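You operate a simulated robot arm through the tools that you are given. There is no shell and no other tool. Be economical: measure what you need, move in short steps, check, and stop when the job is done.

The job below is to be done with a simulated robot arm. You get a single attempt, and the scene is never put back.

JOB
Set out a snack: the bun on the spread napkin, and thinned juice.
Fine: Spread the yellow napkin flat, bun on its half by the fridge. Water from the purple jug into the measuring cup to 150 ML, then stir with the mixing spoon till no streaks show. Jug and spoon go back. Spill no more than 8 ml. Drop, topple, chip or break nothing, tools too; pinch, knock, crush or weigh down nobody.

The check looks at the end state, three seconds after you hand in, the way a careful person would. Anything else that was tipped, shoved, dropped, spilled or broken makes it a failure. Flat cloth is picked up by pressing the open fingertips on it (5 to 10 N) and closing them slowly along it; thin cloth reads only 2 to 8 mm in the jaws.

ROBOT AND FRAMES
A 7-joint arm with a two-finger parallel gripper, fixed in place. Base frame: the origin is at the foot of the arm, x ahead of it, y to its left, z up. Readings come in m, degrees, newtons and seconds.
Its first joint turns from -115.0 to 115.0 degrees. Payload 3.91 kg.
The tool frame sits at the grasp point between the pads (the TCP): z along the fingers, y along the line on which they close. The tips reach 0.03 m beyond it. Largest opening 0.11 m; finger width 0.02, thickness 0.01; the body of the gripper, 0.048 by 0.112 m, starts 0.055 m behind the TCP.
Orientation is that of the tool frame in the base frame, as a unit quaternion [w, x, y, z]. With the fingers straight down and closing along the base's y, the tool's x points along the base's -x, its y along +y and its z along -z.

CONTROLS
- The arm moves only by the tool arm_command. Its argument "deltas" is a list of rows, each an object of numbers (a shift or turn left out is 0, a gripper value left out holds the last): "claw": the gripper command, from -1 (shut) to 1 (fully open), values between in proportion; "tx", "ty", "tz": the shift along the tool's x, y, z in m; "rx", "ry", "rz": the turn, a rotation vector about the tool's x, y, z in degrees. In form: [{"claw": .., "tx": .., "ty": .., "tz": .., "rx": .., "ry": .., "rz": ..}, ...]. A call has 1 to 12 rows; each row shifts and turns the commanded pose from where the row before left it, along the tool's axes as they then stand. Rows are played at 5 a second. More than 0.05 m and 8.6 degrees between two rows, or a gripper value outside its range, and nothing of the call is played. A pose out of reach is approached as far as the arm can. The call stops where the force on the tool passes 40 N (or 10 N more than at its start, if that is more) or the arm is blocked; 0.2 s more then pass. Each finger travels about 0.108 m/s and halts on what it meets, pressing with about 20 N; the grip force reading is that of the motor and also rises with nothing between the fingers. The clock runs only during rows and for 0.2 s after the last one: add rows that do not move to give the fingers time. It gives the time, the measured TCP pose, the force on the tool (base axes), the opening and the grip force at its end, in the units of the frame above (readings bear some noise).
- Cameras (640 x 400 px; columns grow to the right, rows downward): "scene" is fixed at [0.2193, -0.4979, 1.6787]; the picture's right is [0.99, -0.13, 0.00], its down [-0.07, -0.54, -0.84] and it looks along [0.11, 0.83, -0.55] (base axes); focal length 324 px, centre (320, 200). "wrist" rides on the gripper at [0.072, 0.017, -0.103] in the tool frame; the picture's right is [-0.23, 0.97, 0.00], its down [-0.76, -0.18, -0.62] and it looks along [-0.61, -0.14, 0.78] (tool axes); focal length 222 px, centre (320, 200). There is no depth. A picture from a camera that has moved, and an enlarged one, comes with that camera's place and axes in the base frame and with its lens.
- get_image(camera): a new picture of that camera. It takes no simulated time.
- raise_lower(by): slides the trunk up (or, below 0, down) by that many m; the arm rides with it, the base frame stays. It gives what a move gives, with no picture.
- close_up(camera, box): a new picture of the part [left, top, right, bottom] of that camera's present view, enlarged. It takes no simulated time.
- finish_job(): hands the job in; it is judged then, once.

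Go step by step. Nothing tells you positions but the pictures and the camera data: compare them with the known pose of the tool, close in by small moves and look again before you grip or let go. The budget is 120 turns and 68 pictures, counting those below and the enlarged ones. Unless the task says otherwise, let go and move clear before handing in.

The tools are called after "Call:" by a JSON object that holds its "name" and its "arguments". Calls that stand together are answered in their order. arm_command: Moves the arm, as the interface text tells. Its arguments: {"type":"object","properties":{"deltas":{"type":"array"}},"required":["deltas"]} The other tools are called the same way: raise_lower (by) slides the trunk up or down; get_image (camera) takes a picture; close_up (camera, box) takes an enlarged picture of a part of a camera's view; finish_job () hands the job in.

At the start:

```text
clock: 0.0
ee_pos: [0.3684, 0.2928, 1.3503]
orientation: [0.0, -0.001, 1.0, 0.0]
contact_force: [0.2, 0.6, 0.9]
opening: 0.1102
finger_force: 0.0
trunk travel left (down, up): [-0.875, 0.115]
```

scene: 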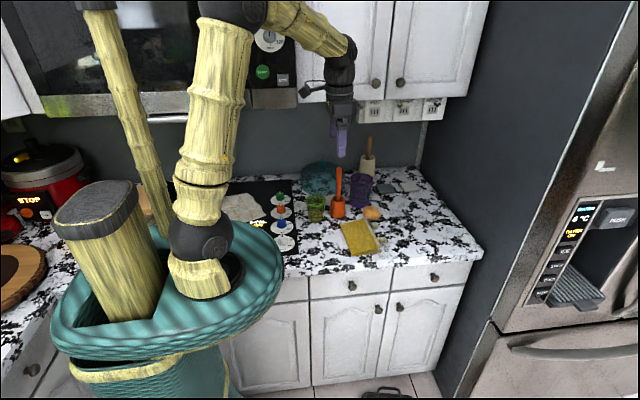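
wrist: 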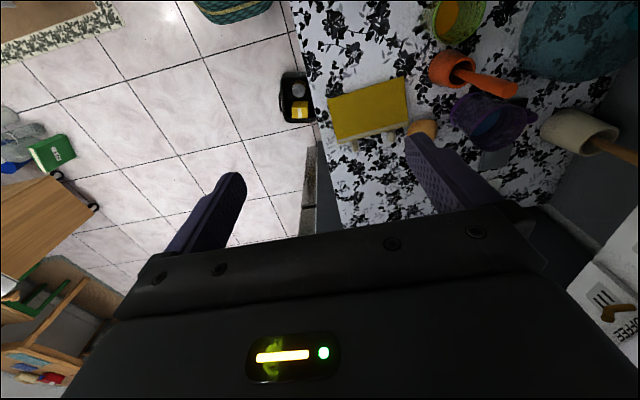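

I see a counter with a yellow napkin (folded), a green cup, an orange holder with a spoon, a purple jug and a bun. I'll enlarge the area before measuring.

Call:
{"name": "close_up", "arguments": {"camera": "scene", "box": [280, 130, 440, 270]}}

Call:
{"name": "close_up", "arguments": {"camera": "wrist", "box": [300, 0, 640, 220]}}

```text
2.86 times, centred on (360, 200) of scene
camera zoom: at [0.2193, -0.4979, 1.6787], right [0.99, -0.13, 0.0], down [-0.07, -0.54, -0.84], along [0.11, 0.83, -0.55], focal length 926 px, centre (206, 200)
```

zoom: 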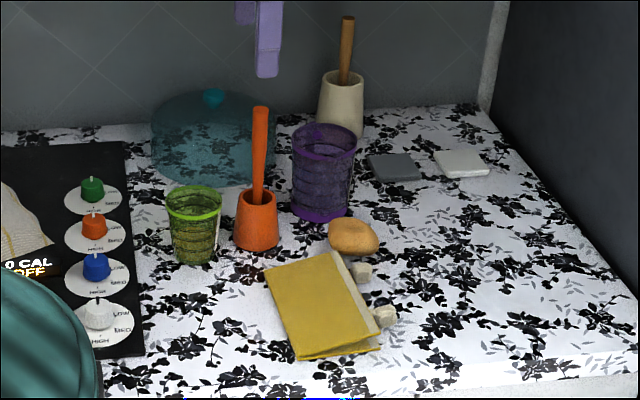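

```text
1.82 times, centred on (470, 110) of wrist
camera zoom: at [0.2961, 0.3097, 1.4536], right [0.23, 0.97, 0.0], down [0.76, -0.18, 0.62], along [0.61, -0.14, -0.78], focal length 404 px, centre (47, 364)
```

zoom: 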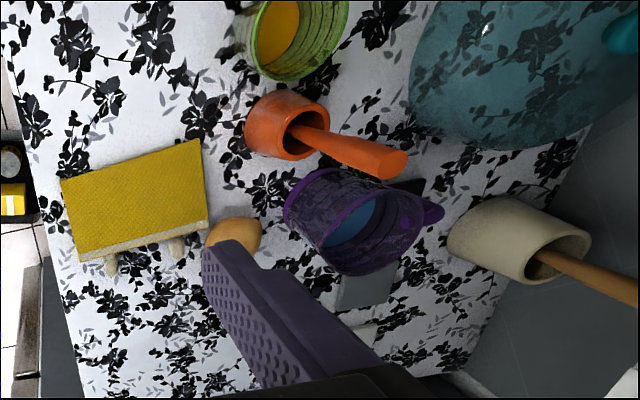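

The two views triangulate to a counter height nearer z≈0.925 than 0.75, with the napkin about x 0.43–0.535, y 0.29–0.475. I'll check the details of the napkin and the vessels.

Call:
{"name": "close_up", "arguments": {"camera": "scene", "box": [335, 205, 391, 260]}}

Call:
{"name": "close_up", "arguments": {"camera": "scene", "box": [300, 160, 380, 225]}}

Call:
{"name": "close_up", "arguments": {"camera": "wrist", "box": [315, 60, 445, 150]}}

Call:
{"name": "close_up", "arguments": {"camera": "wrist", "box": [415, 0, 575, 160]}}

```text
7.27 times, centred on (363, 232) of scene
camera zoom: at [0.2193, -0.4979, 1.6787], right [0.99, -0.13, 0.0], down [-0.07, -0.54, -0.84], along [0.11, 0.83, -0.55], focal length 2356 px, centre (7, -36)
```

zoom: 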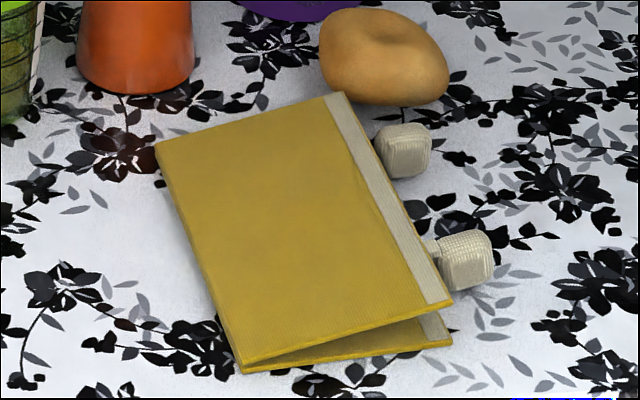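

```text
6.15 times, centred on (340, 192) of scene
camera zoom: at [0.2193, -0.4979, 1.6787], right [0.99, -0.13, 0.0], down [-0.07, -0.54, -0.84], along [0.11, 0.83, -0.55], focal length 1994 px, centre (197, 246)
```

zoom: 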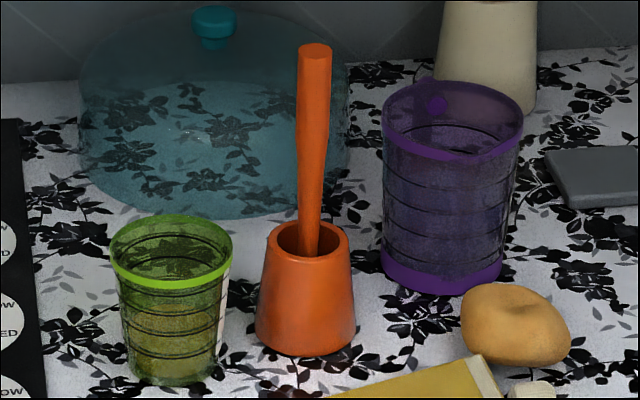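

```text
4.44 times, centred on (380, 105) of wrist
camera zoom: at [0.2961, 0.3097, 1.4536], right [0.23, 0.97, 0.0], down [0.76, -0.18, 0.62], along [0.61, -0.14, -0.78], focal length 987 px, centre (53, 622)
```

zoom: 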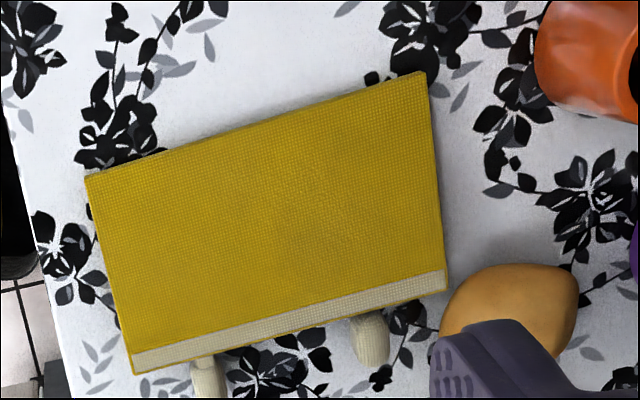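

```text
2.50 times, centred on (495, 80) of wrist
camera zoom: at [0.2961, 0.3097, 1.4536], right [0.23, 0.97, 0.0], down [0.76, -0.18, 0.62], along [0.61, -0.14, -0.78], focal length 555 px, centre (-118, 500)
```

zoom: 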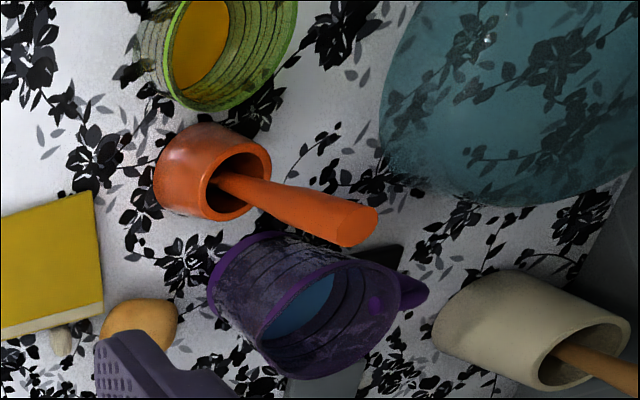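

The napkin's fold lies on its -x side and its free hem with two toggles on the +x side; jug and spoon stand behind. I'll lower the tool over the napkin for a better look.

Call:
{"name": "arm_command", "arguments": {"deltas": [{"tz": 0.04, "ty": 0.013}, {"tz": 0.04, "ty": 0.013}, {"tz": 0.04, "ty": 0.013}, {"tz": 0.04, "ty": 0.013}, {"tz": 0.04, "ty": 0.013}, {}]}}

Call:
{"name": "get_image", "arguments": {"camera": "wrist"}}

```text
clock: 1.4
ee_pos: [0.3679, 0.3576, 1.1502]
orientation: [0.0, 0.0, 1.0, 0.0]
contact_force: [-0.1, 0.5, 0.6]
opening: 0.1098
finger_force: 0.1
trunk travel left (down, up): [-0.875, 0.115]
```

```text
59 pictures are left
camera wrist: at [0.2956, 0.3739, 1.2535], right [0.23, 0.97, 0.0], down [0.76, -0.18, 0.62], along [0.61, -0.14, -0.78], focal length 222 px, centre (320, 200)
```

wrist: 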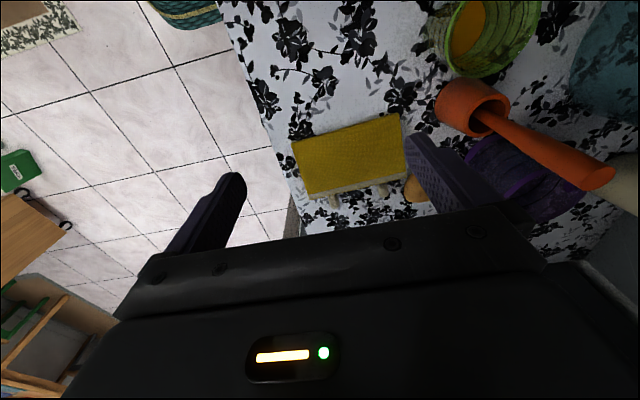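

Call:
{"name": "close_up", "arguments": {"camera": "scene", "box": [366, 218, 390, 256]}}

Call:
{"name": "close_up", "arguments": {"camera": "wrist", "box": [285, 165, 425, 225]}}

Call:
{"name": "close_up", "arguments": {"camera": "wrist", "box": [420, 0, 640, 140]}}

```text
10.53 times, centred on (378, 237) of scene
camera zoom: at [0.2193, -0.4979, 1.6787], right [0.99, -0.13, 0.0], down [-0.07, -0.54, -0.84], along [0.11, 0.83, -0.55], focal length 3410 px, centre (-290, -190)
```

zoom: 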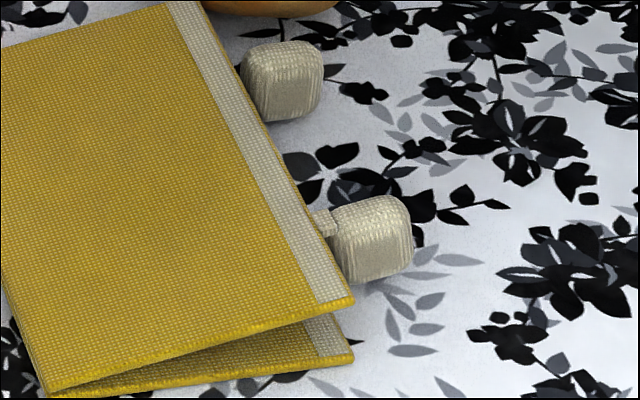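

```text
4.57 times, centred on (355, 195) of wrist
camera zoom: at [0.2956, 0.3739, 1.2535], right [0.23, 0.97, 0.0], down [0.76, -0.18, 0.62], along [0.61, -0.14, -0.78], focal length 1015 px, centre (160, 223)
```

zoom: 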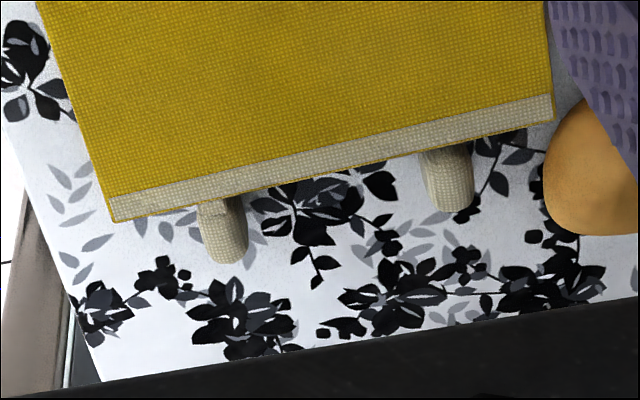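

```text
2.86 times, centred on (530, 70) of wrist
camera zoom: at [0.2956, 0.3739, 1.2535], right [0.23, 0.97, 0.0], down [0.76, -0.18, 0.62], along [0.61, -0.14, -0.78], focal length 635 px, centre (-280, 571)
```

zoom: 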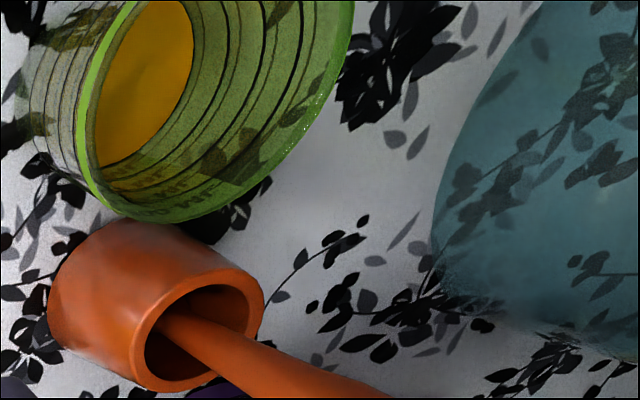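

Measured: toggles stand at about (0.552, 0.339) and (0.55, 0.431); the cup base is near (0.336, 0.503), so the unfolded flap would just brush it. I'll slide the folded napkin about 2 cm toward the front first by pressing with closed fingertips.

Call:
{"name": "arm_command", "arguments": {"deltas": [{"claw": -1, "tx": -0.03, "ty": 0.009, "tz": 0.03}, {"tx": -0.03, "ty": 0.009, "tz": 0.03}, {"tx": -0.032, "ty": 0.009, "tz": 0.03}, {"tz": 0.04}, {"tz": 0.02}, {"tz": 0.015}, {"tz": 0.01}, {}]}}

```text
clock: 3.2
ee_pos: [0.4609, 0.3849, 0.9751]
orientation: [-0.001, -0.001, 1.0, 0.0]
contact_force: [-0.2, -0.6, 0.0]
opening: 0.0001
finger_force: 20.1
trunk travel left (down, up): [-0.875, 0.115]
```

Call:
{"name": "arm_command", "arguments": {"deltas": [{"tz": 0.008}, {"tz": 0.004}, {"tz": 0.003}, {}]}}

Call:
{"name": "get_image", "arguments": {"camera": "wrist"}}

```text
clock: 4.2
ee_pos: [0.4611, 0.3849, 0.9624]
orientation: [0.001, -0.001, 1.0, 0.001]
contact_force: [0.5, -0.5, 8.2]
opening: 0.0
finger_force: 19.8
trunk travel left (down, up): [-0.875, 0.115]
```

```text
55 pictures are left
camera wrist: at [0.3879, 0.4014, 1.0649], right [0.23, 0.97, 0.0], down [0.76, -0.18, 0.62], along [0.61, -0.14, -0.78], focal length 222 px, centre (320, 200)
```

wrist: 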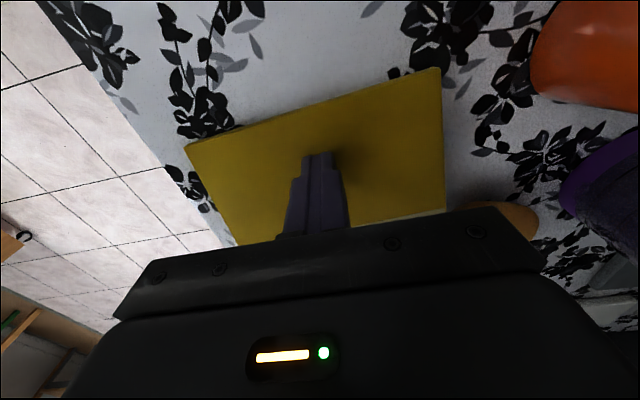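

Contact at 8 N puts the counter at z≈0.925, and the edge is about 2.5–3 cm in front of the napkin. I'll slide it 14 mm slowly.

Call:
{"name": "arm_command", "arguments": {"deltas": [{"ty": -0.003}, {"ty": -0.003}, {"ty": -0.003}, {"ty": -0.003}, {"ty": -0.002}, {}]}}

Call:
{"name": "get_image", "arguments": {"camera": "wrist"}}

```text
clock: 5.6
ee_pos: [0.4605, 0.3718, 0.9605]
orientation: [0.001, 0.0, 1.0, 0.0]
contact_force: [0.7, 7.0, 16.6]
opening: 0.0
finger_force: 20.0
trunk travel left (down, up): [-0.875, 0.115]
```

```text
54 pictures are left
camera wrist: at [0.3873, 0.3878, 1.0646], right [0.23, 0.97, 0.0], down [0.76, -0.18, 0.62], along [0.61, -0.14, -0.78], focal length 222 px, centre (320, 200)
```

wrist: 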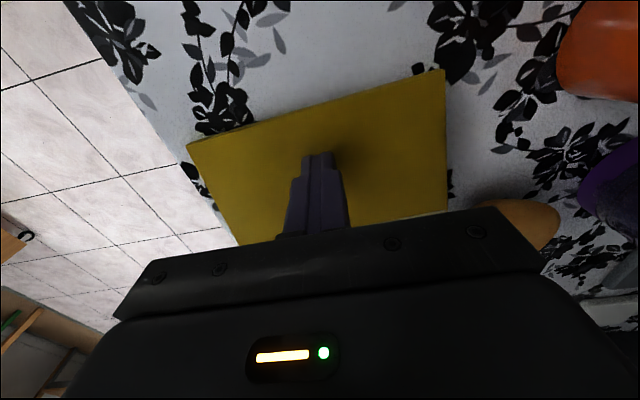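

The napkin moved with the finger. Next I lift off and hover over the front toggle with a half-open gripper.

Call:
{"name": "arm_command", "arguments": {"deltas": [{"tz": -0.03}, {"tz": -0.04, "claw": 0}, {"tx": -0.04, "ty": -0.02}, {"tx": -0.04, "ty": -0.02}, {"tx": -0.011, "ty": -0.006}, {}]}}

Call:
{"name": "get_image", "arguments": {"camera": "wrist"}}

Call:
{"name": "close_up", "arguments": {"camera": "scene", "box": [335, 205, 405, 265]}}

```text
clock: 7.0
ee_pos: [0.5522, 0.3255, 1.0305]
orientation: [-0.001, -0.001, 1.0, 0.0]
contact_force: [-0.3, -0.2, 0.1]
opening: 0.0549
finger_force: 0.0
trunk travel left (down, up): [-0.875, 0.115]
```

```text
53 pictures are left
camera wrist: at [0.4792, 0.3423, 1.133], right [0.23, 0.97, 0.0], down [0.76, -0.18, 0.62], along [0.61, -0.14, -0.78], focal length 222 px, centre (320, 200)
```

wrist: 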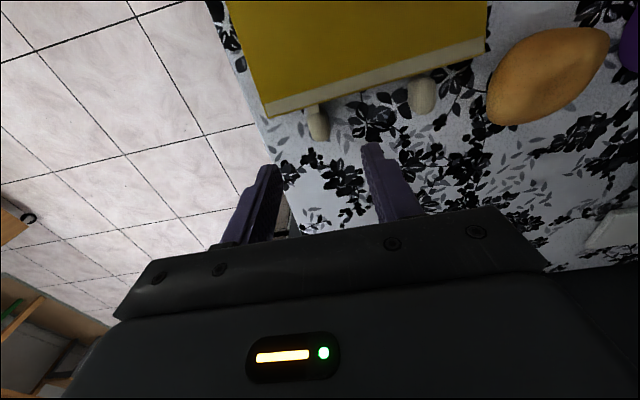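

```text
6.67 times, centred on (370, 235) of scene
camera zoom: at [0.2193, -0.4979, 1.6787], right [0.99, -0.13, 0.0], down [-0.07, -0.54, -0.84], along [0.11, 0.83, -0.55], focal length 2160 px, centre (-13, -33)
```

zoom: 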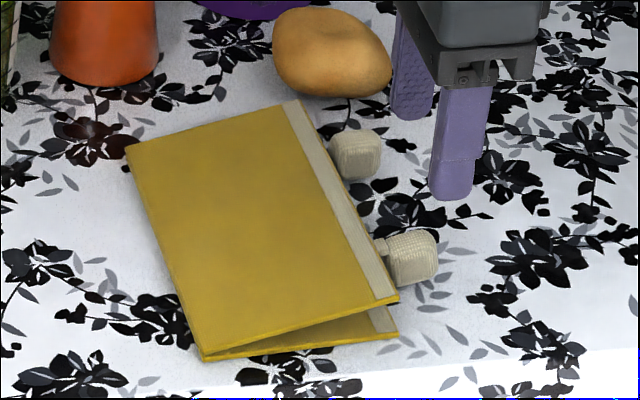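

The toggle is at about (0.548, 0.324). I'll descend around it with tips just above the counter, then close.

Call:
{"name": "arm_command", "arguments": {"deltas": [{"tz": 0.03, "tx": 0.003}, {"tz": 0.02}, {"tz": 0.012}, {"tz": 0.006}, {}, {"claw": -0.3}, {"claw": -0.5}, {"claw": -0.7}, {}, {}]}}

Call:
{"name": "get_image", "arguments": {"camera": "wrist"}}

```text
clock: 9.2
ee_pos: [0.5497, 0.3254, 0.9602]
orientation: [0.0, -0.001, 1.0, 0.0]
contact_force: [-1.4, -0.5, 0.4]
opening: 0.0177
finger_force: 9.5
trunk travel left (down, up): [-0.875, 0.115]
```

```text
51 pictures are left
camera wrist: at [0.4767, 0.3422, 1.0651], right [0.23, 0.97, 0.0], down [0.76, -0.18, 0.62], along [0.61, -0.14, -0.78], focal length 222 px, centre (320, 200)
```

wrist: 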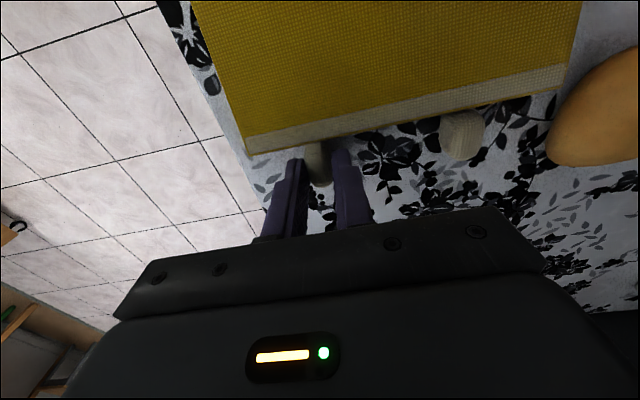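

The toggle is held at 18 mm. I'll lift a little and see which layer follows.

Call:
{"name": "arm_command", "arguments": {"deltas": [{"tz": -0.01, "tx": 0.001}, {"tz": -0.01, "tx": 0.002}, {"tz": -0.01, "tx": 0.003}, {}]}}

Call:
{"name": "close_up", "arguments": {"camera": "scene", "box": [335, 205, 405, 265]}}

```text
clock: 10.2
ee_pos: [0.5424, 0.3268, 0.9931]
orientation: [0.0, 0.0, 1.0, 0.0]
contact_force: [0.2, -1.0, -0.2]
opening: 0.0166
finger_force: 0.0
trunk travel left (down, up): [-0.875, 0.115]
```

```text
6.67 times, centred on (370, 235) of scene
camera zoom: at [0.2193, -0.4979, 1.6787], right [0.99, -0.13, 0.0], down [-0.07, -0.54, -0.84], along [0.11, 0.83, -0.55], focal length 2160 px, centre (-13, -33)
```

zoom: 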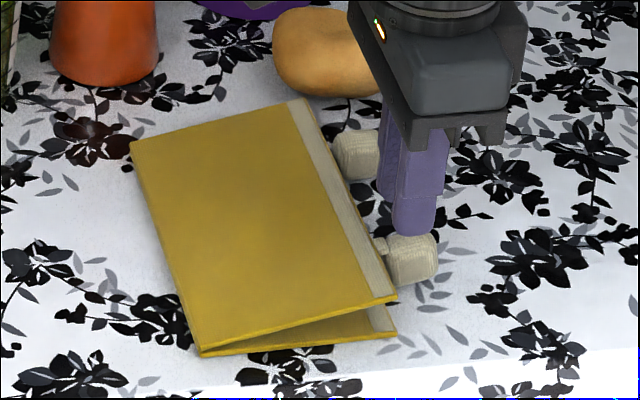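

It slipped off because the commanded width was barely under the toggle's. I'll regrip a little deeper, closing fully.

Call:
{"name": "arm_command", "arguments": {"deltas": [{"claw": -0.2, "tx": -0.0075, "ty": -0.003}, {}, {"tz": 0.02}, {"tz": 0.01}, {"tz": 0.006}, {}, {"claw": -0.5}, {"claw": -0.7}, {"claw": -0.85}, {"claw": -1}, {}]}}

Call:
{"name": "close_up", "arguments": {"camera": "scene", "box": [335, 205, 405, 265]}}

```text
clock: 12.6
ee_pos: [0.5503, 0.3224, 0.9561]
orientation: [-0.001, -0.001, 1.0, 0.0]
contact_force: [0.2, 0.7, 0.2]
opening: 0.0169
finger_force: 19.7
trunk travel left (down, up): [-0.875, 0.115]
```

```text
6.67 times, centred on (370, 235) of scene
camera zoom: at [0.2193, -0.4979, 1.6787], right [0.99, -0.13, 0.0], down [-0.07, -0.54, -0.84], along [0.11, 0.83, -0.55], focal length 2160 px, centre (-13, -33)
```

zoom: 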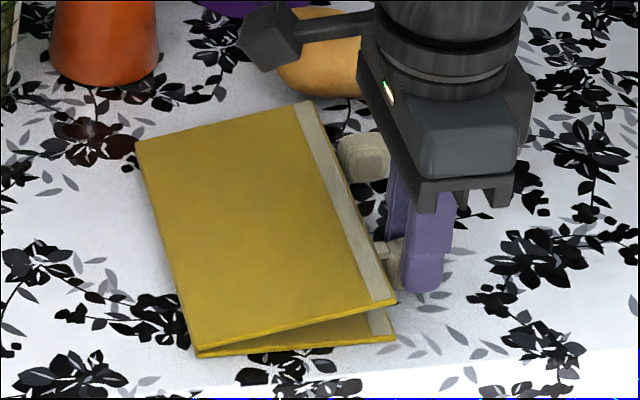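

Call:
{"name": "arm_command", "arguments": {"deltas": [{"tz": -0.01}, {"tz": -0.01, "tx": 0.001}, {"tz": -0.01, "tx": 0.002}, {}]}}

Call:
{"name": "close_up", "arguments": {"camera": "scene", "box": [335, 205, 405, 265]}}

```text
clock: 13.6
ee_pos: [0.5467, 0.3209, 0.9867]
orientation: [-0.002, 0.0, 1.0, 0.0]
contact_force: [-0.1, 0.9, -0.6]
opening: 0.0172
finger_force: 19.6
trunk travel left (down, up): [-0.875, 0.115]
```

```text
6.67 times, centred on (370, 235) of scene
camera zoom: at [0.2193, -0.4979, 1.6787], right [0.99, -0.13, 0.0], down [-0.07, -0.54, -0.84], along [0.11, 0.83, -0.55], focal length 2160 px, centre (-13, -33)
```

zoom: 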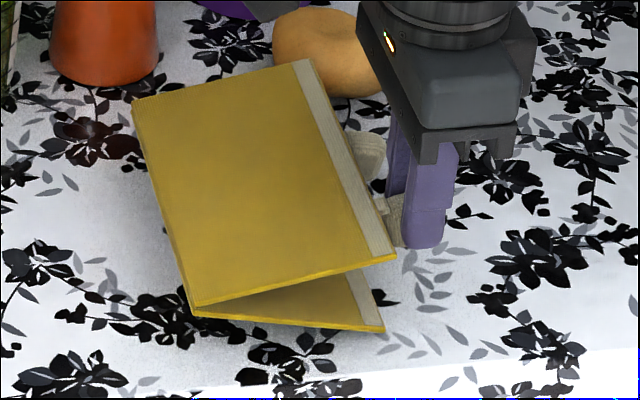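

The whole napkin rose because the toggle's grip keeps the flap's angle. I'll set it back down; then I'll grip the flap's front edge horizontally from the counter's front, where a spin of the wrist can turn it over.

Call:
{"name": "arm_command", "arguments": {"deltas": [{"tz": 0.01, "tx": -0.002}, {"tz": 0.01, "tx": -0.001}, {"tz": 0.009}, {}, {"claw": -0.5}, {"claw": -0.2}, {}, {"tz": -0.03}, {"tz": -0.04}, {"tz": -0.04}]}}

Call:
{"name": "arm_command", "arguments": {"deltas": [{"ty": -0.04}, {"ty": -0.04, "rx": -8}, {"ty": -0.03, "rx": -8}, {"rx": -8, "ty": -0.03}, {"rx": -8, "ty": -0.02}, {"rx": -8}, {"rx": -8}, {"rx": -8}, {"rx": -8}, {"rx": -8}, {"rx": -8}, {"rx": -8}]}}

Call:
{"name": "get_image", "arguments": {"camera": "scene"}}

```text
clock: 15.8
ee_pos: [0.5498, 0.3225, 1.0662]
orientation: [0.001, 0.001, 1.0, 0.0]
contact_force: [0.7, -0.6, 0.1]
opening: 0.0441
finger_force: 0.1
trunk travel left (down, up): [-0.875, 0.115]
```

```text
clock: 18.4
ee_pos: [0.5502, 0.1652, 1.0473]
orientation: [0.0, 0.0, 0.719, 0.695]
contact_force: [0.6, 0.4, 0.1]
opening: 0.0441
finger_force: 0.1
trunk travel left (down, up): [-0.875, 0.115]
```

```text
47 pictures are left
```

scene: 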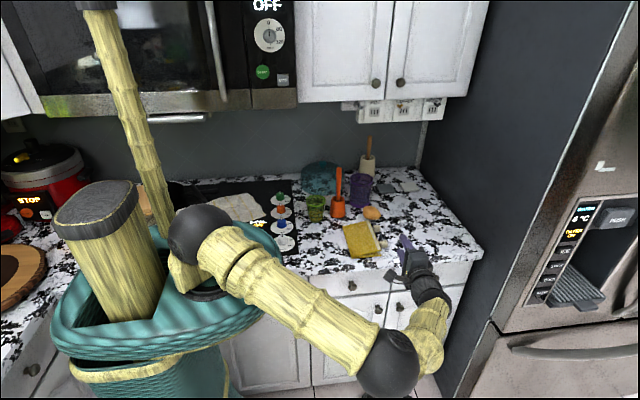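

The arm can point at the counter from the front. I'll test the wrist's spin range in free air before touching the cloth.

Call:
{"name": "arm_command", "arguments": {"deltas": [{"rx": -2}, {"rz": -8.5}, {"rz": -8.5}, {"rz": -8.5}, {"rz": -8.5}, {"rz": -8.5}, {"rz": -8.5}, {"rz": -8.5}, {"rz": -8.5}, {"rz": -8.5}, {"rz": -8.5}]}}

Call:
{"name": "arm_command", "arguments": {"deltas": [{"rz": -8.5}, {"rz": -8.5}, {"rz": -8.5}, {"rz": -8.5}, {"rz": -8.5}, {"rz": -8.5}, {"rz": -8.5}, {"rz": -8.5}, {"rz": -8.5}, {"rz": -8.5}, {}]}}

Call:
{"name": "get_image", "arguments": {"camera": "wrist"}}

```text
clock: 20.8
ee_pos: [0.5622, 0.1514, 1.0606]
orientation: [0.478, -0.501, 0.524, 0.496]
contact_force: [0.6, -0.2, 0.3]
opening: 0.0441
finger_force: 0.0
trunk travel left (down, up): [-0.875, 0.115]
```

```text
clock: 21.9
ee_pos: [0.5746, 0.133, 1.0773]
orientation: [-0.595, 0.66, -0.347, -0.301]
contact_force: [-0.8, -1.1, 0.4]
opening: 0.0441
finger_force: 0.1
trunk travel left (down, up): [-0.875, 0.115]
stopped in row 5: the arm was blocked; the commanded pose is now the measured one
```

```text
46 pictures are left
camera wrist: at [0.6, 0.0222, 1.0203], right [-0.93, -0.03, -0.38], down [-0.31, -0.53, 0.79], along [-0.22, 0.84, 0.49], focal length 222 px, centre (320, 200)
```

wrist: 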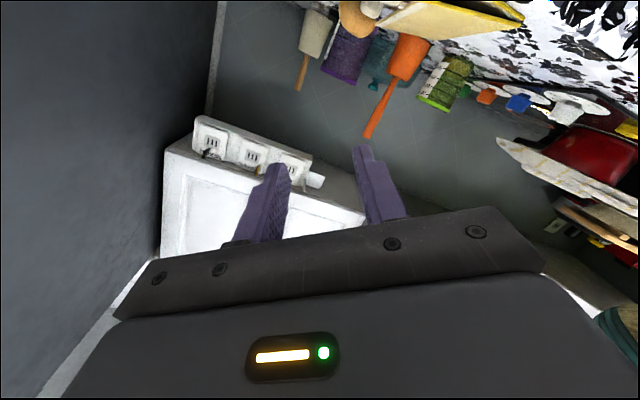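

The spin stops at about -120°, so I'll use the other side: go back and on to +180°, which leaves the full turn available.

Call:
{"name": "arm_command", "arguments": {"deltas": [{"rz": 8.5}, {"rz": 8.5}, {"rz": 8.5}, {"rz": 8.5}, {"rz": 8.5}, {"rz": 8.5}, {"rz": 8.5}, {"rz": 8.5}, {"rz": 8.5}, {"rz": 8.5}, {"rz": 8.5}, {"rz": 8.5}]}}

Call:
{"name": "arm_command", "arguments": {"deltas": [{"rz": 8.5}, {"rz": 8.5}, {"rz": 8.5}, {"rz": 8.5}, {"rz": 8.5}, {"rz": 8.5}, {"rz": 8.5}, {"rz": 8.5}, {"rz": 8.5}, {"rz": 8.5}, {"rz": 8.5}, {"rz": 8.5}]}}

Call:
{"name": "arm_command", "arguments": {"deltas": [{"rz": 8.5}, {"rz": 8.5}, {"rz": 8.5}, {"rz": 8.5}, {"rz": 8.5}, {"rz": 8.5}, {"rz": 8.5}, {"rz": 8.5}, {"rz": 8.5}, {"rz": 8.5}, {}]}}

```text
clock: 24.5
ee_pos: [0.5729, 0.1337, 1.0759]
orientation: [0.139, -0.142, 0.731, 0.653]
contact_force: [0.3, -0.1, 0.0]
opening: 0.0436
finger_force: 0.2
trunk travel left (down, up): [-0.875, 0.115]
```

```text
clock: 27.1
ee_pos: [0.5733, 0.1358, 1.0764]
orientation: [-0.421, 0.478, 0.571, 0.519]
contact_force: [0.7, -0.2, 0.0]
opening: 0.0439
finger_force: 0.0
trunk travel left (down, up): [-0.875, 0.115]
```

```text
clock: 29.5
ee_pos: [0.5735, 0.1332, 1.0757]
orientation: [-0.661, 0.737, 0.099, 0.098]
contact_force: [0.5, -0.2, -0.6]
opening: 0.044
finger_force: 0.0
trunk travel left (down, up): [-0.875, 0.115]
```

The +164° side is free and steady. I'll level the tool, match the flap's tilt, and look at where the flap's front edge is now.

Call:
{"name": "arm_command", "arguments": {"deltas": [{"rx": 6}, {"rz": 4}, {}]}}

Call:
{"name": "close_up", "arguments": {"camera": "scene", "box": [335, 205, 425, 280]}}

Call:
{"name": "get_image", "arguments": {"camera": "wrist"}}

```text
clock: 30.3
ee_pos: [0.5727, 0.1326, 1.0745]
orientation: [-0.702, 0.705, 0.079, 0.07]
contact_force: [0.1, 0.0, 1.1]
opening: 0.0438
finger_force: 0.1
trunk travel left (down, up): [-0.875, 0.115]
```

```text
5.33 times, centred on (380, 242) of scene
camera zoom: at [0.2193, -0.4979, 1.6787], right [0.99, -0.13, 0.0], down [-0.07, -0.54, -0.84], along [0.11, 0.83, -0.55], focal length 1728 px, centre (0, -27)
```

zoom: 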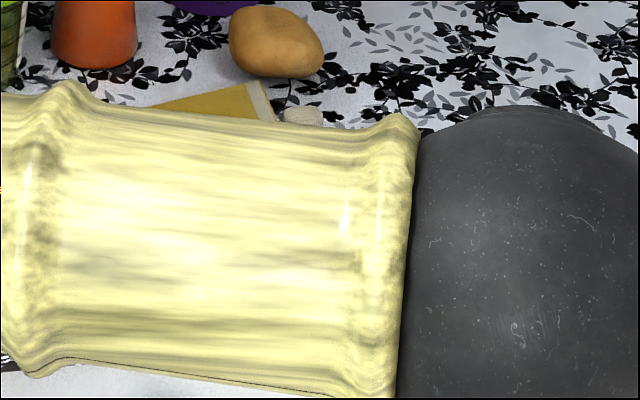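

```text
44 pictures are left
camera wrist: at [0.6489, 0.0311, 1.075], right [-0.02, -0.01, -1.0], down [-0.77, -0.63, 0.02], along [-0.63, 0.77, 0.01], focal length 222 px, centre (320, 200)
```

wrist: 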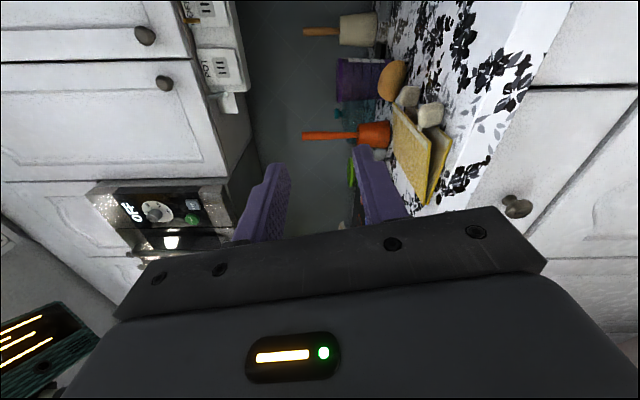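

Call:
{"name": "close_up", "arguments": {"camera": "wrist", "box": [340, 50, 500, 220]}}

```text
2.35 times, centred on (420, 135) of wrist
camera zoom: at [0.6489, 0.0311, 1.075], right [-0.02, -0.01, -1.0], down [-0.77, -0.63, 0.02], along [-0.63, 0.77, 0.01], focal length 523 px, centre (85, 353)
```

zoom: 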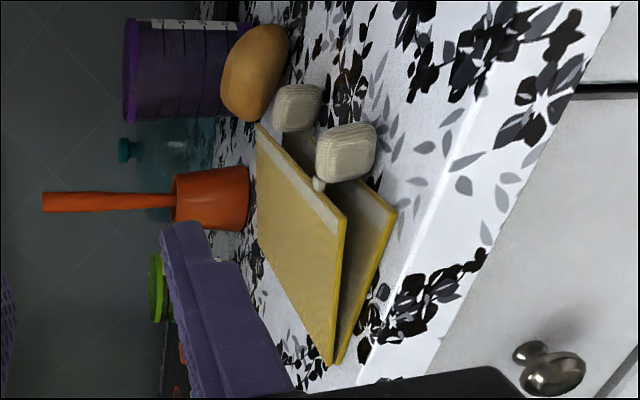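

The wedge is clear in this view: flap front corner ≈(0.537, 0.265, 0.952), bottom layer at z≈0.93, with the toggles on the flap. I'll line up in front of the gap with a narrowed gripper.

Call:
{"name": "arm_command", "arguments": {"deltas": [{"rz": 4, "claw": -0.38}, {"tx": -0.015, "ty": 0.026, "tz": 0.02}, {"tx": -0.015, "ty": 0.026, "tz": 0.02}, {"tx": -0.015, "ty": 0.026, "tz": 0.02}, {"tx": -0.013, "ty": 0.024, "tz": 0.02}, {}]}}

Call:
{"name": "close_up", "arguments": {"camera": "wrist", "box": [200, 50, 440, 220]}}

```text
clock: 31.7
ee_pos: [0.5285, 0.2125, 0.9665]
orientation: [-0.703, 0.707, 0.055, 0.045]
contact_force: [0.3, -0.1, -0.7]
opening: 0.0341
finger_force: 0.0
trunk travel left (down, up): [-0.875, 0.115]
```

```text
2.35 times, centred on (320, 135) of wrist
camera zoom: at [0.6044, 0.1097, 0.9607], right [-0.09, -0.01, -1.0], down [-0.77, -0.63, 0.07], along [-0.63, 0.77, 0.05], focal length 523 px, centre (320, 353)
```

zoom: 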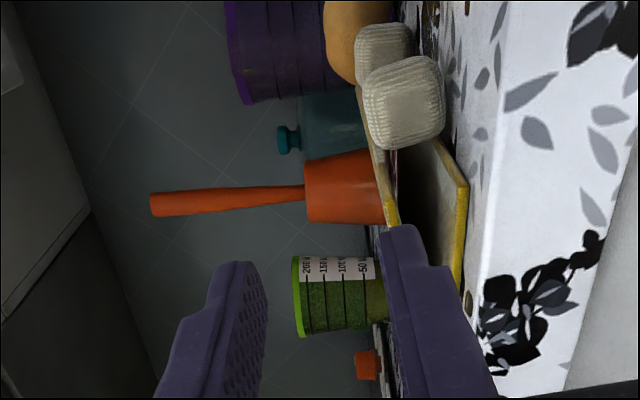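

The lower finger is about 11 mm too high for the gap. I'll lower it and shift slightly toward the free corner, then check.

Call:
{"name": "arm_command", "arguments": {"deltas": [{"tx": 0.0043, "ty": 0.0122}, {}, {}]}}

Call:
{"name": "close_up", "arguments": {"camera": "wrist", "box": [290, 80, 410, 160]}}

```text
clock: 32.5
ee_pos: [0.5356, 0.2127, 0.9551]
orientation: [-0.703, 0.708, 0.054, 0.045]
contact_force: [0.5, 0.5, 0.6]
opening: 0.0342
finger_force: 0.2
trunk travel left (down, up): [-0.875, 0.115]
```

```text
5.00 times, centred on (350, 120) of wrist
camera zoom: at [0.6109, 0.1099, 0.9489], right [-0.09, -0.01, -1.0], down [-0.77, -0.63, 0.07], along [-0.63, 0.77, 0.05], focal length 1111 px, centre (170, 600)
```

zoom: 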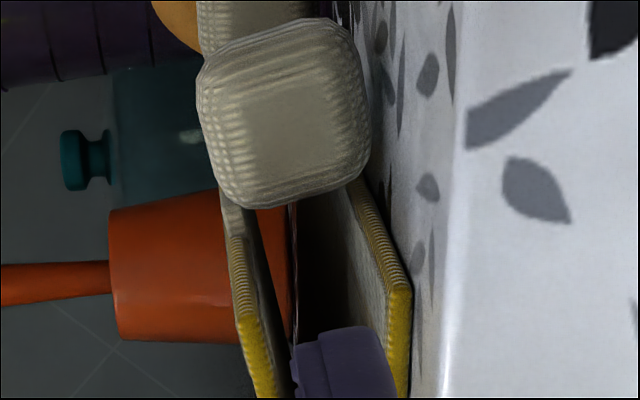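

The finger tip lines up with the gap. I'll advance 37 mm gently, then check.

Call:
{"name": "arm_command", "arguments": {"deltas": [{"ty": 0.001, "tz": 0.01}, {"tz": 0.01}, {"tz": 0.009}, {"tz": 0.008}, {}]}}

Call:
{"name": "close_up", "arguments": {"camera": "wrist", "box": [250, 80, 410, 190]}}

```text
clock: 33.7
ee_pos: [0.5354, 0.2494, 0.9539]
orientation: [-0.703, 0.708, 0.055, 0.045]
contact_force: [-0.1, 0.4, 0.0]
opening: 0.0343
finger_force: 0.2
trunk travel left (down, up): [-0.875, 0.115]
```

```text
3.64 times, centred on (330, 135) of wrist
camera zoom: at [0.61, 0.1475, 0.9477], right [-0.09, -0.01, -1.0], down [-0.77, -0.63, 0.07], along [-0.63, 0.77, 0.05], focal length 808 px, centre (284, 436)
```

zoom: 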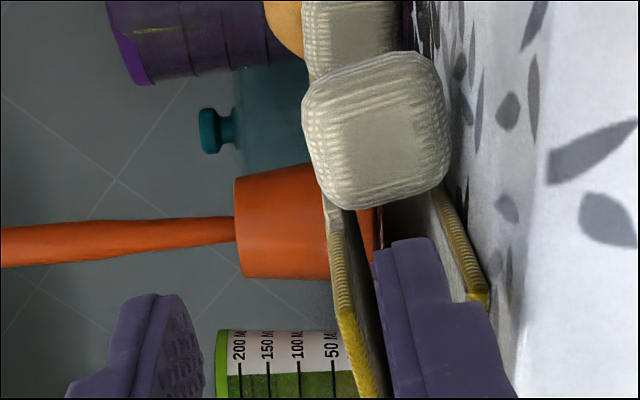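

The lower finger sits cleanly under the flap. I'll close slowly on the edge.

Call:
{"name": "arm_command", "arguments": {"deltas": [{"claw": -0.55, "ty": 0.001}, {"claw": -0.7, "ty": 0.002}, {"claw": -0.85, "ty": 0.002}, {"claw": -1, "ty": 0.002}, {}, {}]}}

Call:
{"name": "close_up", "arguments": {"camera": "wrist", "box": [250, 80, 410, 190]}}

```text
clock: 35.1
ee_pos: [0.5358, 0.251, 0.9468]
orientation: [-0.704, 0.707, 0.055, 0.045]
contact_force: [0.4, 0.6, -0.4]
opening: 0.0
finger_force: 20.0
trunk travel left (down, up): [-0.875, 0.115]
```

```text
3.64 times, centred on (330, 135) of wrist
camera zoom: at [0.6113, 0.1474, 0.9408], right [-0.09, -0.01, -1.0], down [-0.77, -0.63, 0.07], along [-0.63, 0.77, 0.05], focal length 808 px, centre (284, 436)
```

zoom: 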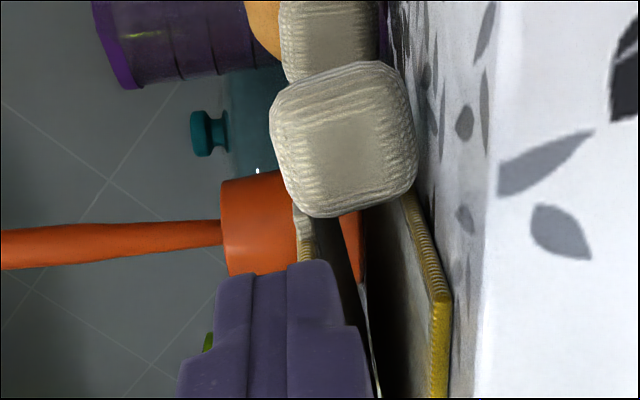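

The opening reads 0, so I'm unsure the flap is held. A small lift will show it.

Call:
{"name": "arm_command", "arguments": {"deltas": [{"ty": -0.005}, {"ty": -0.005}, {"ty": -0.005}, {}]}}

Call:
{"name": "close_up", "arguments": {"camera": "wrist", "box": [250, 80, 410, 190]}}

```text
clock: 36.1
ee_pos: [0.5334, 0.2504, 0.9614]
orientation: [-0.703, 0.707, 0.055, 0.046]
contact_force: [0.2, 0.1, 1.0]
opening: 0.0
finger_force: 20.5
trunk travel left (down, up): [-0.875, 0.115]
```

```text
3.64 times, centred on (330, 135) of wrist
camera zoom: at [0.6089, 0.1471, 0.9557], right [-0.09, -0.01, -1.0], down [-0.77, -0.63, 0.07], along [-0.63, 0.77, 0.05], focal length 808 px, centre (284, 436)
```

zoom: 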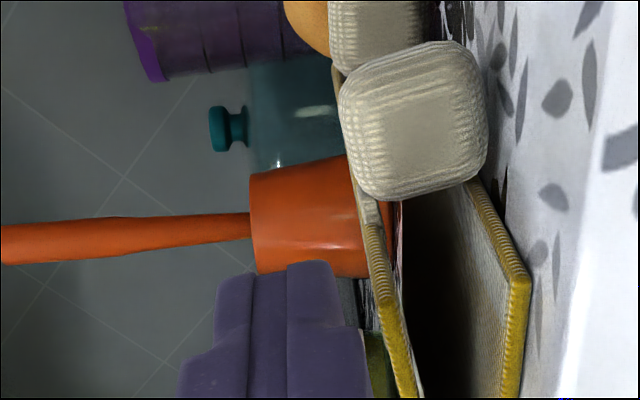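

The flap's front edge is set back at y≈0.283–0.30, so the fingers closed in front of it. I'll back off, open, shift clear of the toggle and go deeper.

Call:
{"name": "arm_command", "arguments": {"deltas": [{"tz": -0.02}, {"tz": -0.02}, {"claw": -0.38, "tx": -0.0125, "ty": 0.0063}, {}, {"tz": 0.02}, {"tz": 0.02}, {"tz": 0.01}, {}]}}

Call:
{"name": "close_up", "arguments": {"camera": "wrist", "box": [250, 80, 410, 190]}}

```text
clock: 37.9
ee_pos: [0.5222, 0.2601, 0.9535]
orientation: [-0.703, 0.708, 0.055, 0.046]
contact_force: [0.5, 0.4, 0.0]
opening: 0.0339
finger_force: 0.1
trunk travel left (down, up): [-0.875, 0.115]
```

```text
3.64 times, centred on (330, 135) of wrist
camera zoom: at [0.597, 0.1572, 0.947], right [-0.09, -0.01, -1.0], down [-0.77, -0.63, 0.07], along [-0.63, 0.77, 0.05], focal length 808 px, centre (284, 436)
```

zoom: 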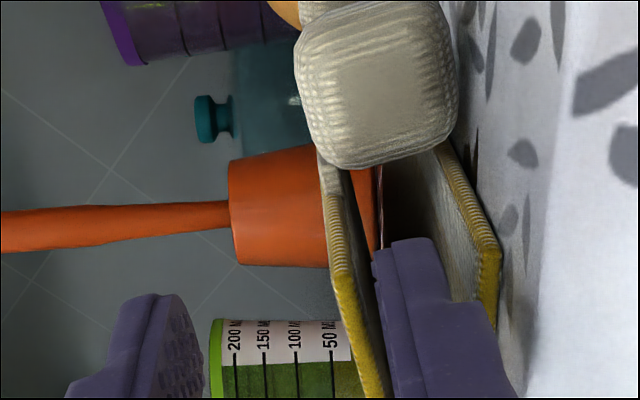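

Call:
{"name": "arm_command", "arguments": {"deltas": [{"tz": 0.01}, {"tz": 0.01}, {"tz": 0.005}, {}]}}

Call:
{"name": "close_up", "arguments": {"camera": "wrist", "box": [250, 80, 410, 190]}}

```text
clock: 38.9
ee_pos: [0.5206, 0.2851, 0.9531]
orientation: [-0.703, 0.708, 0.055, 0.046]
contact_force: [0.7, -0.3, -0.3]
opening: 0.0344
finger_force: 0.0
trunk travel left (down, up): [-0.875, 0.115]
```

```text
3.64 times, centred on (330, 135) of wrist
camera zoom: at [0.5968, 0.1824, 0.9469], right [-0.09, -0.01, -1.0], down [-0.77, -0.63, 0.07], along [-0.63, 0.77, 0.05], focal length 808 px, centre (284, 436)
```

zoom: 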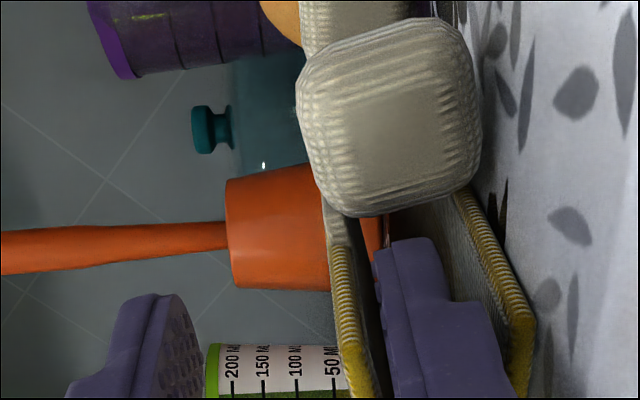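

Call:
{"name": "arm_command", "arguments": {"deltas": [{"claw": -0.55, "ty": 0.002}, {"claw": -0.7, "ty": 0.003}, {"claw": -0.85, "ty": 0.003}, {"claw": -1, "ty": 0.001}, {}, {}]}}

Call:
{"name": "close_up", "arguments": {"camera": "wrist", "box": [250, 80, 410, 190]}}

```text
clock: 40.3
ee_pos: [0.5225, 0.2851, 0.9438]
orientation: [-0.703, 0.707, 0.055, 0.045]
contact_force: [0.6, -0.5, -0.2]
opening: 0.0031
finger_force: 19.5
trunk travel left (down, up): [-0.875, 0.115]
```

```text
3.64 times, centred on (330, 135) of wrist
camera zoom: at [0.5981, 0.1819, 0.938], right [-0.09, -0.01, -1.0], down [-0.77, -0.63, 0.07], along [-0.63, 0.77, 0.05], focal length 808 px, centre (284, 436)
```

zoom: 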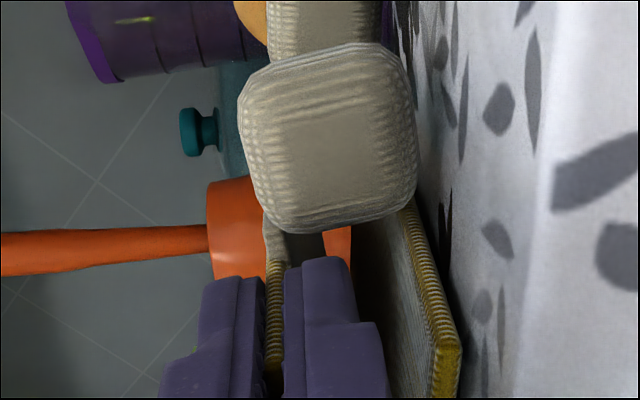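

The flap is held (3.1 mm). I'll swing it around the fold at x≈0.437, turning the wrist with it, first to about vertical.

Call:
{"name": "arm_command", "arguments": {"deltas": [{"rz": -8, "tx": -0.0016, "ty": -0.0117}, {"rz": -8, "tx": -0.0016, "ty": -0.0117}, {"rz": -8, "tx": -0.0016, "ty": -0.0117, "tz": -0.001}, {"rz": -8, "tx": -0.0016, "ty": -0.0117, "tz": -0.001}, {"rz": -8, "tx": -0.0016, "ty": -0.0117, "tz": -0.001}, {}]}}

Call:
{"name": "get_image", "arguments": {"camera": "wrist"}}

```text
clock: 41.7
ee_pos: [0.4924, 0.2826, 0.9937]
orientation: [-0.645, 0.646, 0.294, 0.283]
contact_force: [0.9, -0.2, 1.9]
opening: 0.0032
finger_force: 20.3
trunk travel left (down, up): [-0.875, 0.115]
```

```text
34 pictures are left
camera wrist: at [0.5539, 0.1793, 1.0371], right [0.57, 0.0, -0.82], down [-0.63, -0.63, -0.45], along [-0.52, 0.77, -0.36], focal length 222 px, centre (320, 200)
```

wrist: 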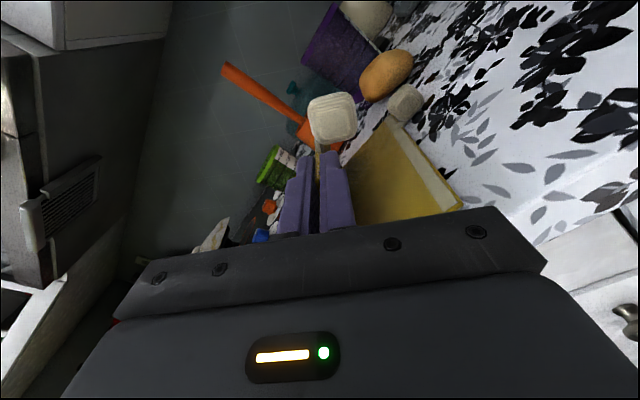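

The flap swings up well, and the other toggle stays on the bottom layer. I'll continue past vertical.

Call:
{"name": "arm_command", "arguments": {"deltas": [{"rz": -8, "tx": -0.0016, "ty": -0.0117, "tz": -0.001}, {"rz": -8, "tx": -0.0016, "ty": -0.0117, "tz": -0.001}, {"rz": -8, "tx": -0.0016, "ty": -0.0117, "tz": -0.001}, {"rz": -8, "tx": -0.0016, "ty": -0.0117, "tz": -0.001}, {"rz": -8, "tx": -0.0016, "ty": -0.0117}, {"rz": -8, "tx": -0.0016, "ty": -0.0117}, {"rz": -8, "tx": -0.0016, "ty": -0.0117}, {"rz": -8, "tx": -0.0016, "ty": -0.0117}, {}]}}

Call:
{"name": "get_image", "arguments": {"camera": "wrist"}}

```text
clock: 43.7
ee_pos: [0.3994, 0.2758, 1.0068]
orientation: [-0.4, 0.387, 0.59, 0.585]
contact_force: [-12.3, 0.9, 32.8]
opening: 0.0053
finger_force: 20.2
trunk travel left (down, up): [-0.875, 0.115]
```

```text
33 pictures are left
camera wrist: at [0.3881, 0.1721, 1.0801], right [0.99, 0.02, 0.16], down [0.14, -0.62, -0.77], along [0.09, 0.79, -0.61], focal length 222 px, centre (320, 200)
```

wrist: 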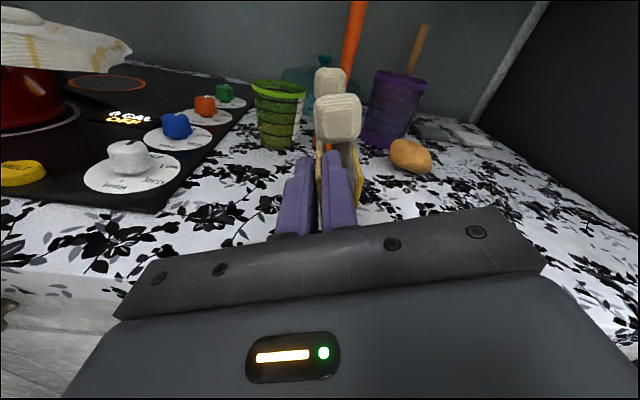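

Call:
{"name": "close_up", "arguments": {"camera": "scene", "box": [280, 160, 420, 270]}}

Call:
{"name": "close_up", "arguments": {"camera": "wrist", "box": [240, 60, 440, 220]}}

```text
3.64 times, centred on (350, 215) of scene
camera zoom: at [0.2193, -0.4979, 1.6787], right [0.99, -0.13, 0.0], down [-0.07, -0.54, -0.84], along [0.11, 0.83, -0.55], focal length 1178 px, centre (211, 146)
```

zoom: 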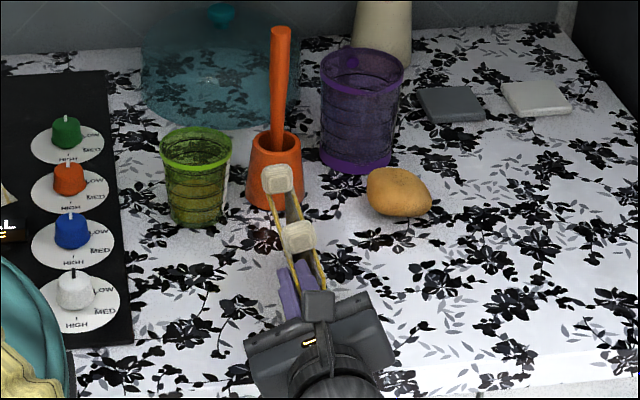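

```text
2.50 times, centred on (340, 140) of wrist
camera zoom: at [0.3881, 0.1721, 1.0801], right [0.99, 0.02, 0.16], down [0.14, -0.62, -0.77], along [0.09, 0.79, -0.61], focal length 555 px, centre (270, 350)
```

zoom: 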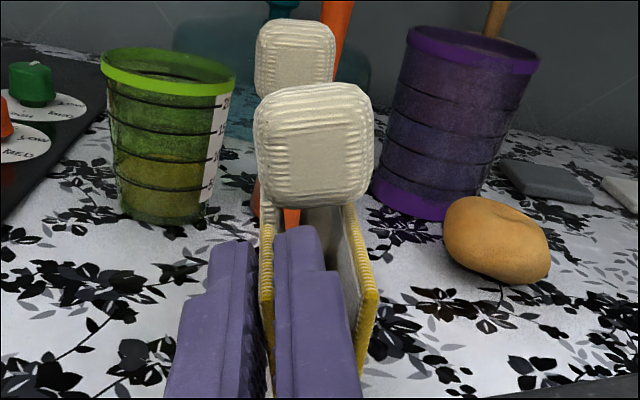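

The whole napkin stood up: I used too small a radius, so the flap was being pressed into the counter (33 N) and the lower half popped up. I'll relieve it by raising 12 mm and see whether the lower half falls back.

Call:
{"name": "arm_command", "arguments": {"deltas": [{"tx": 0.0055, "ty": 0.0023}, {"tx": 0.0055, "ty": 0.0023}, {}, {}]}}

Call:
{"name": "close_up", "arguments": {"camera": "wrist", "box": [240, 60, 440, 220]}}

```text
clock: 44.7
ee_pos: [0.4041, 0.277, 1.0132]
orientation: [-0.397, 0.392, 0.592, 0.582]
contact_force: [0.6, -0.3, -0.7]
opening: 0.0035
finger_force: 20.1
trunk travel left (down, up): [-0.875, 0.115]
```

```text
2.50 times, centred on (340, 140) of wrist
camera zoom: at [0.3928, 0.1734, 1.0888], right [0.99, 0.01, 0.16], down [0.13, -0.63, -0.77], along [0.09, 0.78, -0.62], focal length 555 px, centre (270, 350)
```

zoom: 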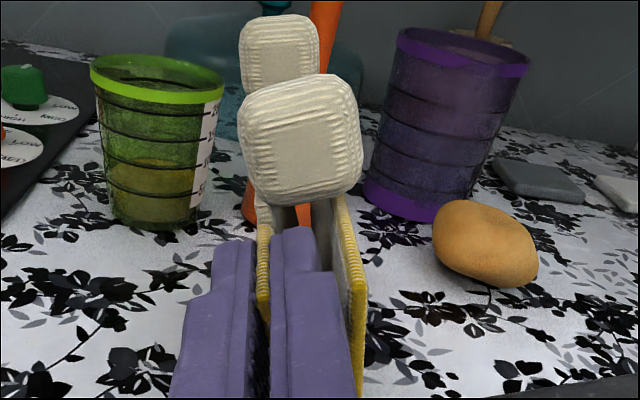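

No load now, but the lower half has tipped past vertical with the flap. I'll swing back with the right radius (0.095) so it falls back onto the counter.

Call:
{"name": "arm_command", "arguments": {"deltas": [{"rz": 8, "ty": 0.0133}, {"rz": 8, "ty": 0.0133}, {"rz": 8, "ty": 0.0133}, {"rz": 8, "ty": 0.0133}, {"rz": 8, "ty": 0.0133}, {"rz": 8, "ty": 0.0133}, {"rz": 8, "ty": 0.0133}, {}]}}

Call:
{"name": "close_up", "arguments": {"camera": "wrist", "box": [240, 60, 480, 220]}}

```text
clock: 46.5
ee_pos: [0.4938, 0.277, 1.0107]
orientation: [-0.624, 0.625, 0.337, 0.327]
contact_force: [0.8, -0.3, -1.5]
opening: 0.0032
finger_force: 19.4
trunk travel left (down, up): [-0.875, 0.115]
```

```text
2.50 times, centred on (360, 140) of wrist
camera zoom: at [0.5485, 0.175, 1.0629], right [0.68, 0.0, -0.73], down [-0.56, -0.63, -0.53], along [-0.47, 0.77, -0.43], focal length 555 px, centre (220, 350)
```

zoom: 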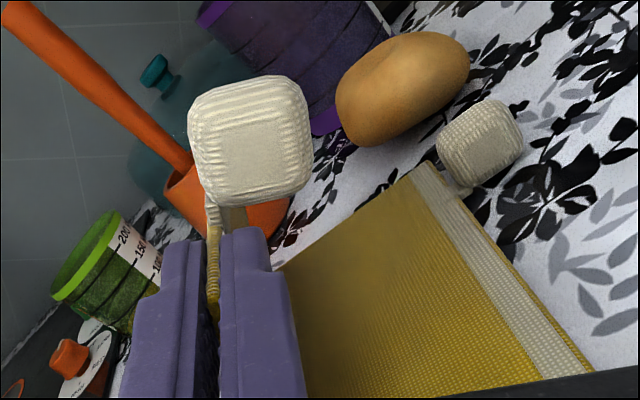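

The lower half is flat on the counter again, with one toggle per layer. I'll go forward with radius 0.096 in shorter stages.

Call:
{"name": "arm_command", "arguments": {"deltas": [{"rz": -8, "tx": -0.0019, "ty": -0.0133}, {"rz": -8, "tx": -0.0019, "ty": -0.0133}, {"rz": -8, "tx": -0.0019, "ty": -0.0133}, {"rz": -8, "tx": -0.0019, "ty": -0.0133}, {}]}}

Call:
{"name": "close_up", "arguments": {"camera": "wrist", "box": [240, 60, 480, 220]}}

```text
clock: 47.7
ee_pos: [0.4411, 0.2757, 1.024]
orientation: [0.508, -0.507, -0.497, -0.488]
contact_force: [0.2, -0.7, 0.1]
opening: 0.0033
finger_force: 20.4
trunk travel left (down, up): [-0.875, 0.115]
```

```text
2.50 times, centred on (360, 140) of wrist
camera zoom: at [0.4616, 0.1745, 1.0972], right [0.97, 0.01, -0.26], down [-0.19, -0.63, -0.75], along [-0.17, 0.78, -0.61], focal length 555 px, centre (220, 350)
```

zoom: 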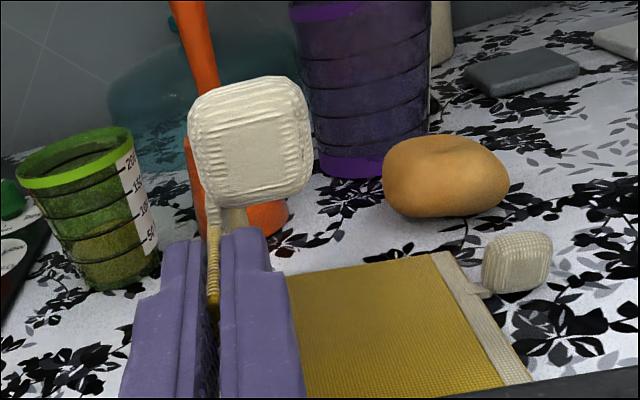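

Good: flap vertical, lower half flat. Continuing.

Call:
{"name": "arm_command", "arguments": {"deltas": [{"rz": -8, "tx": -0.0019, "ty": -0.0133}, {"rz": -8, "tx": -0.0019, "ty": -0.0133}, {"rz": -8, "tx": -0.0019, "ty": -0.0133}, {"rz": -8, "tx": -0.0019, "ty": -0.0133}, {}]}}

Call:
{"name": "get_image", "arguments": {"camera": "wrist"}}

```text
clock: 48.9
ee_pos: [0.3932, 0.2764, 1.0115]
orientation: [-0.349, 0.34, 0.63, 0.604]
contact_force: [-0.2, 0.2, -0.7]
opening: 0.0031
finger_force: 20.2
trunk travel left (down, up): [-0.875, 0.115]
```

```text
27 pictures are left
camera wrist: at [0.3718, 0.1745, 1.0837], right [0.95, 0.04, 0.32], down [0.27, -0.63, -0.73], along [0.17, 0.77, -0.61], focal length 222 px, centre (320, 200)
```

wrist: 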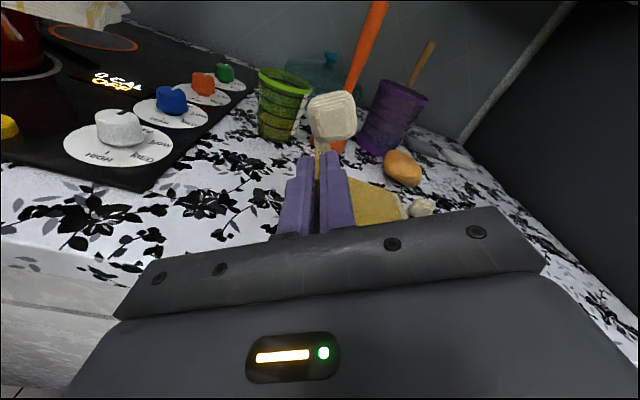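

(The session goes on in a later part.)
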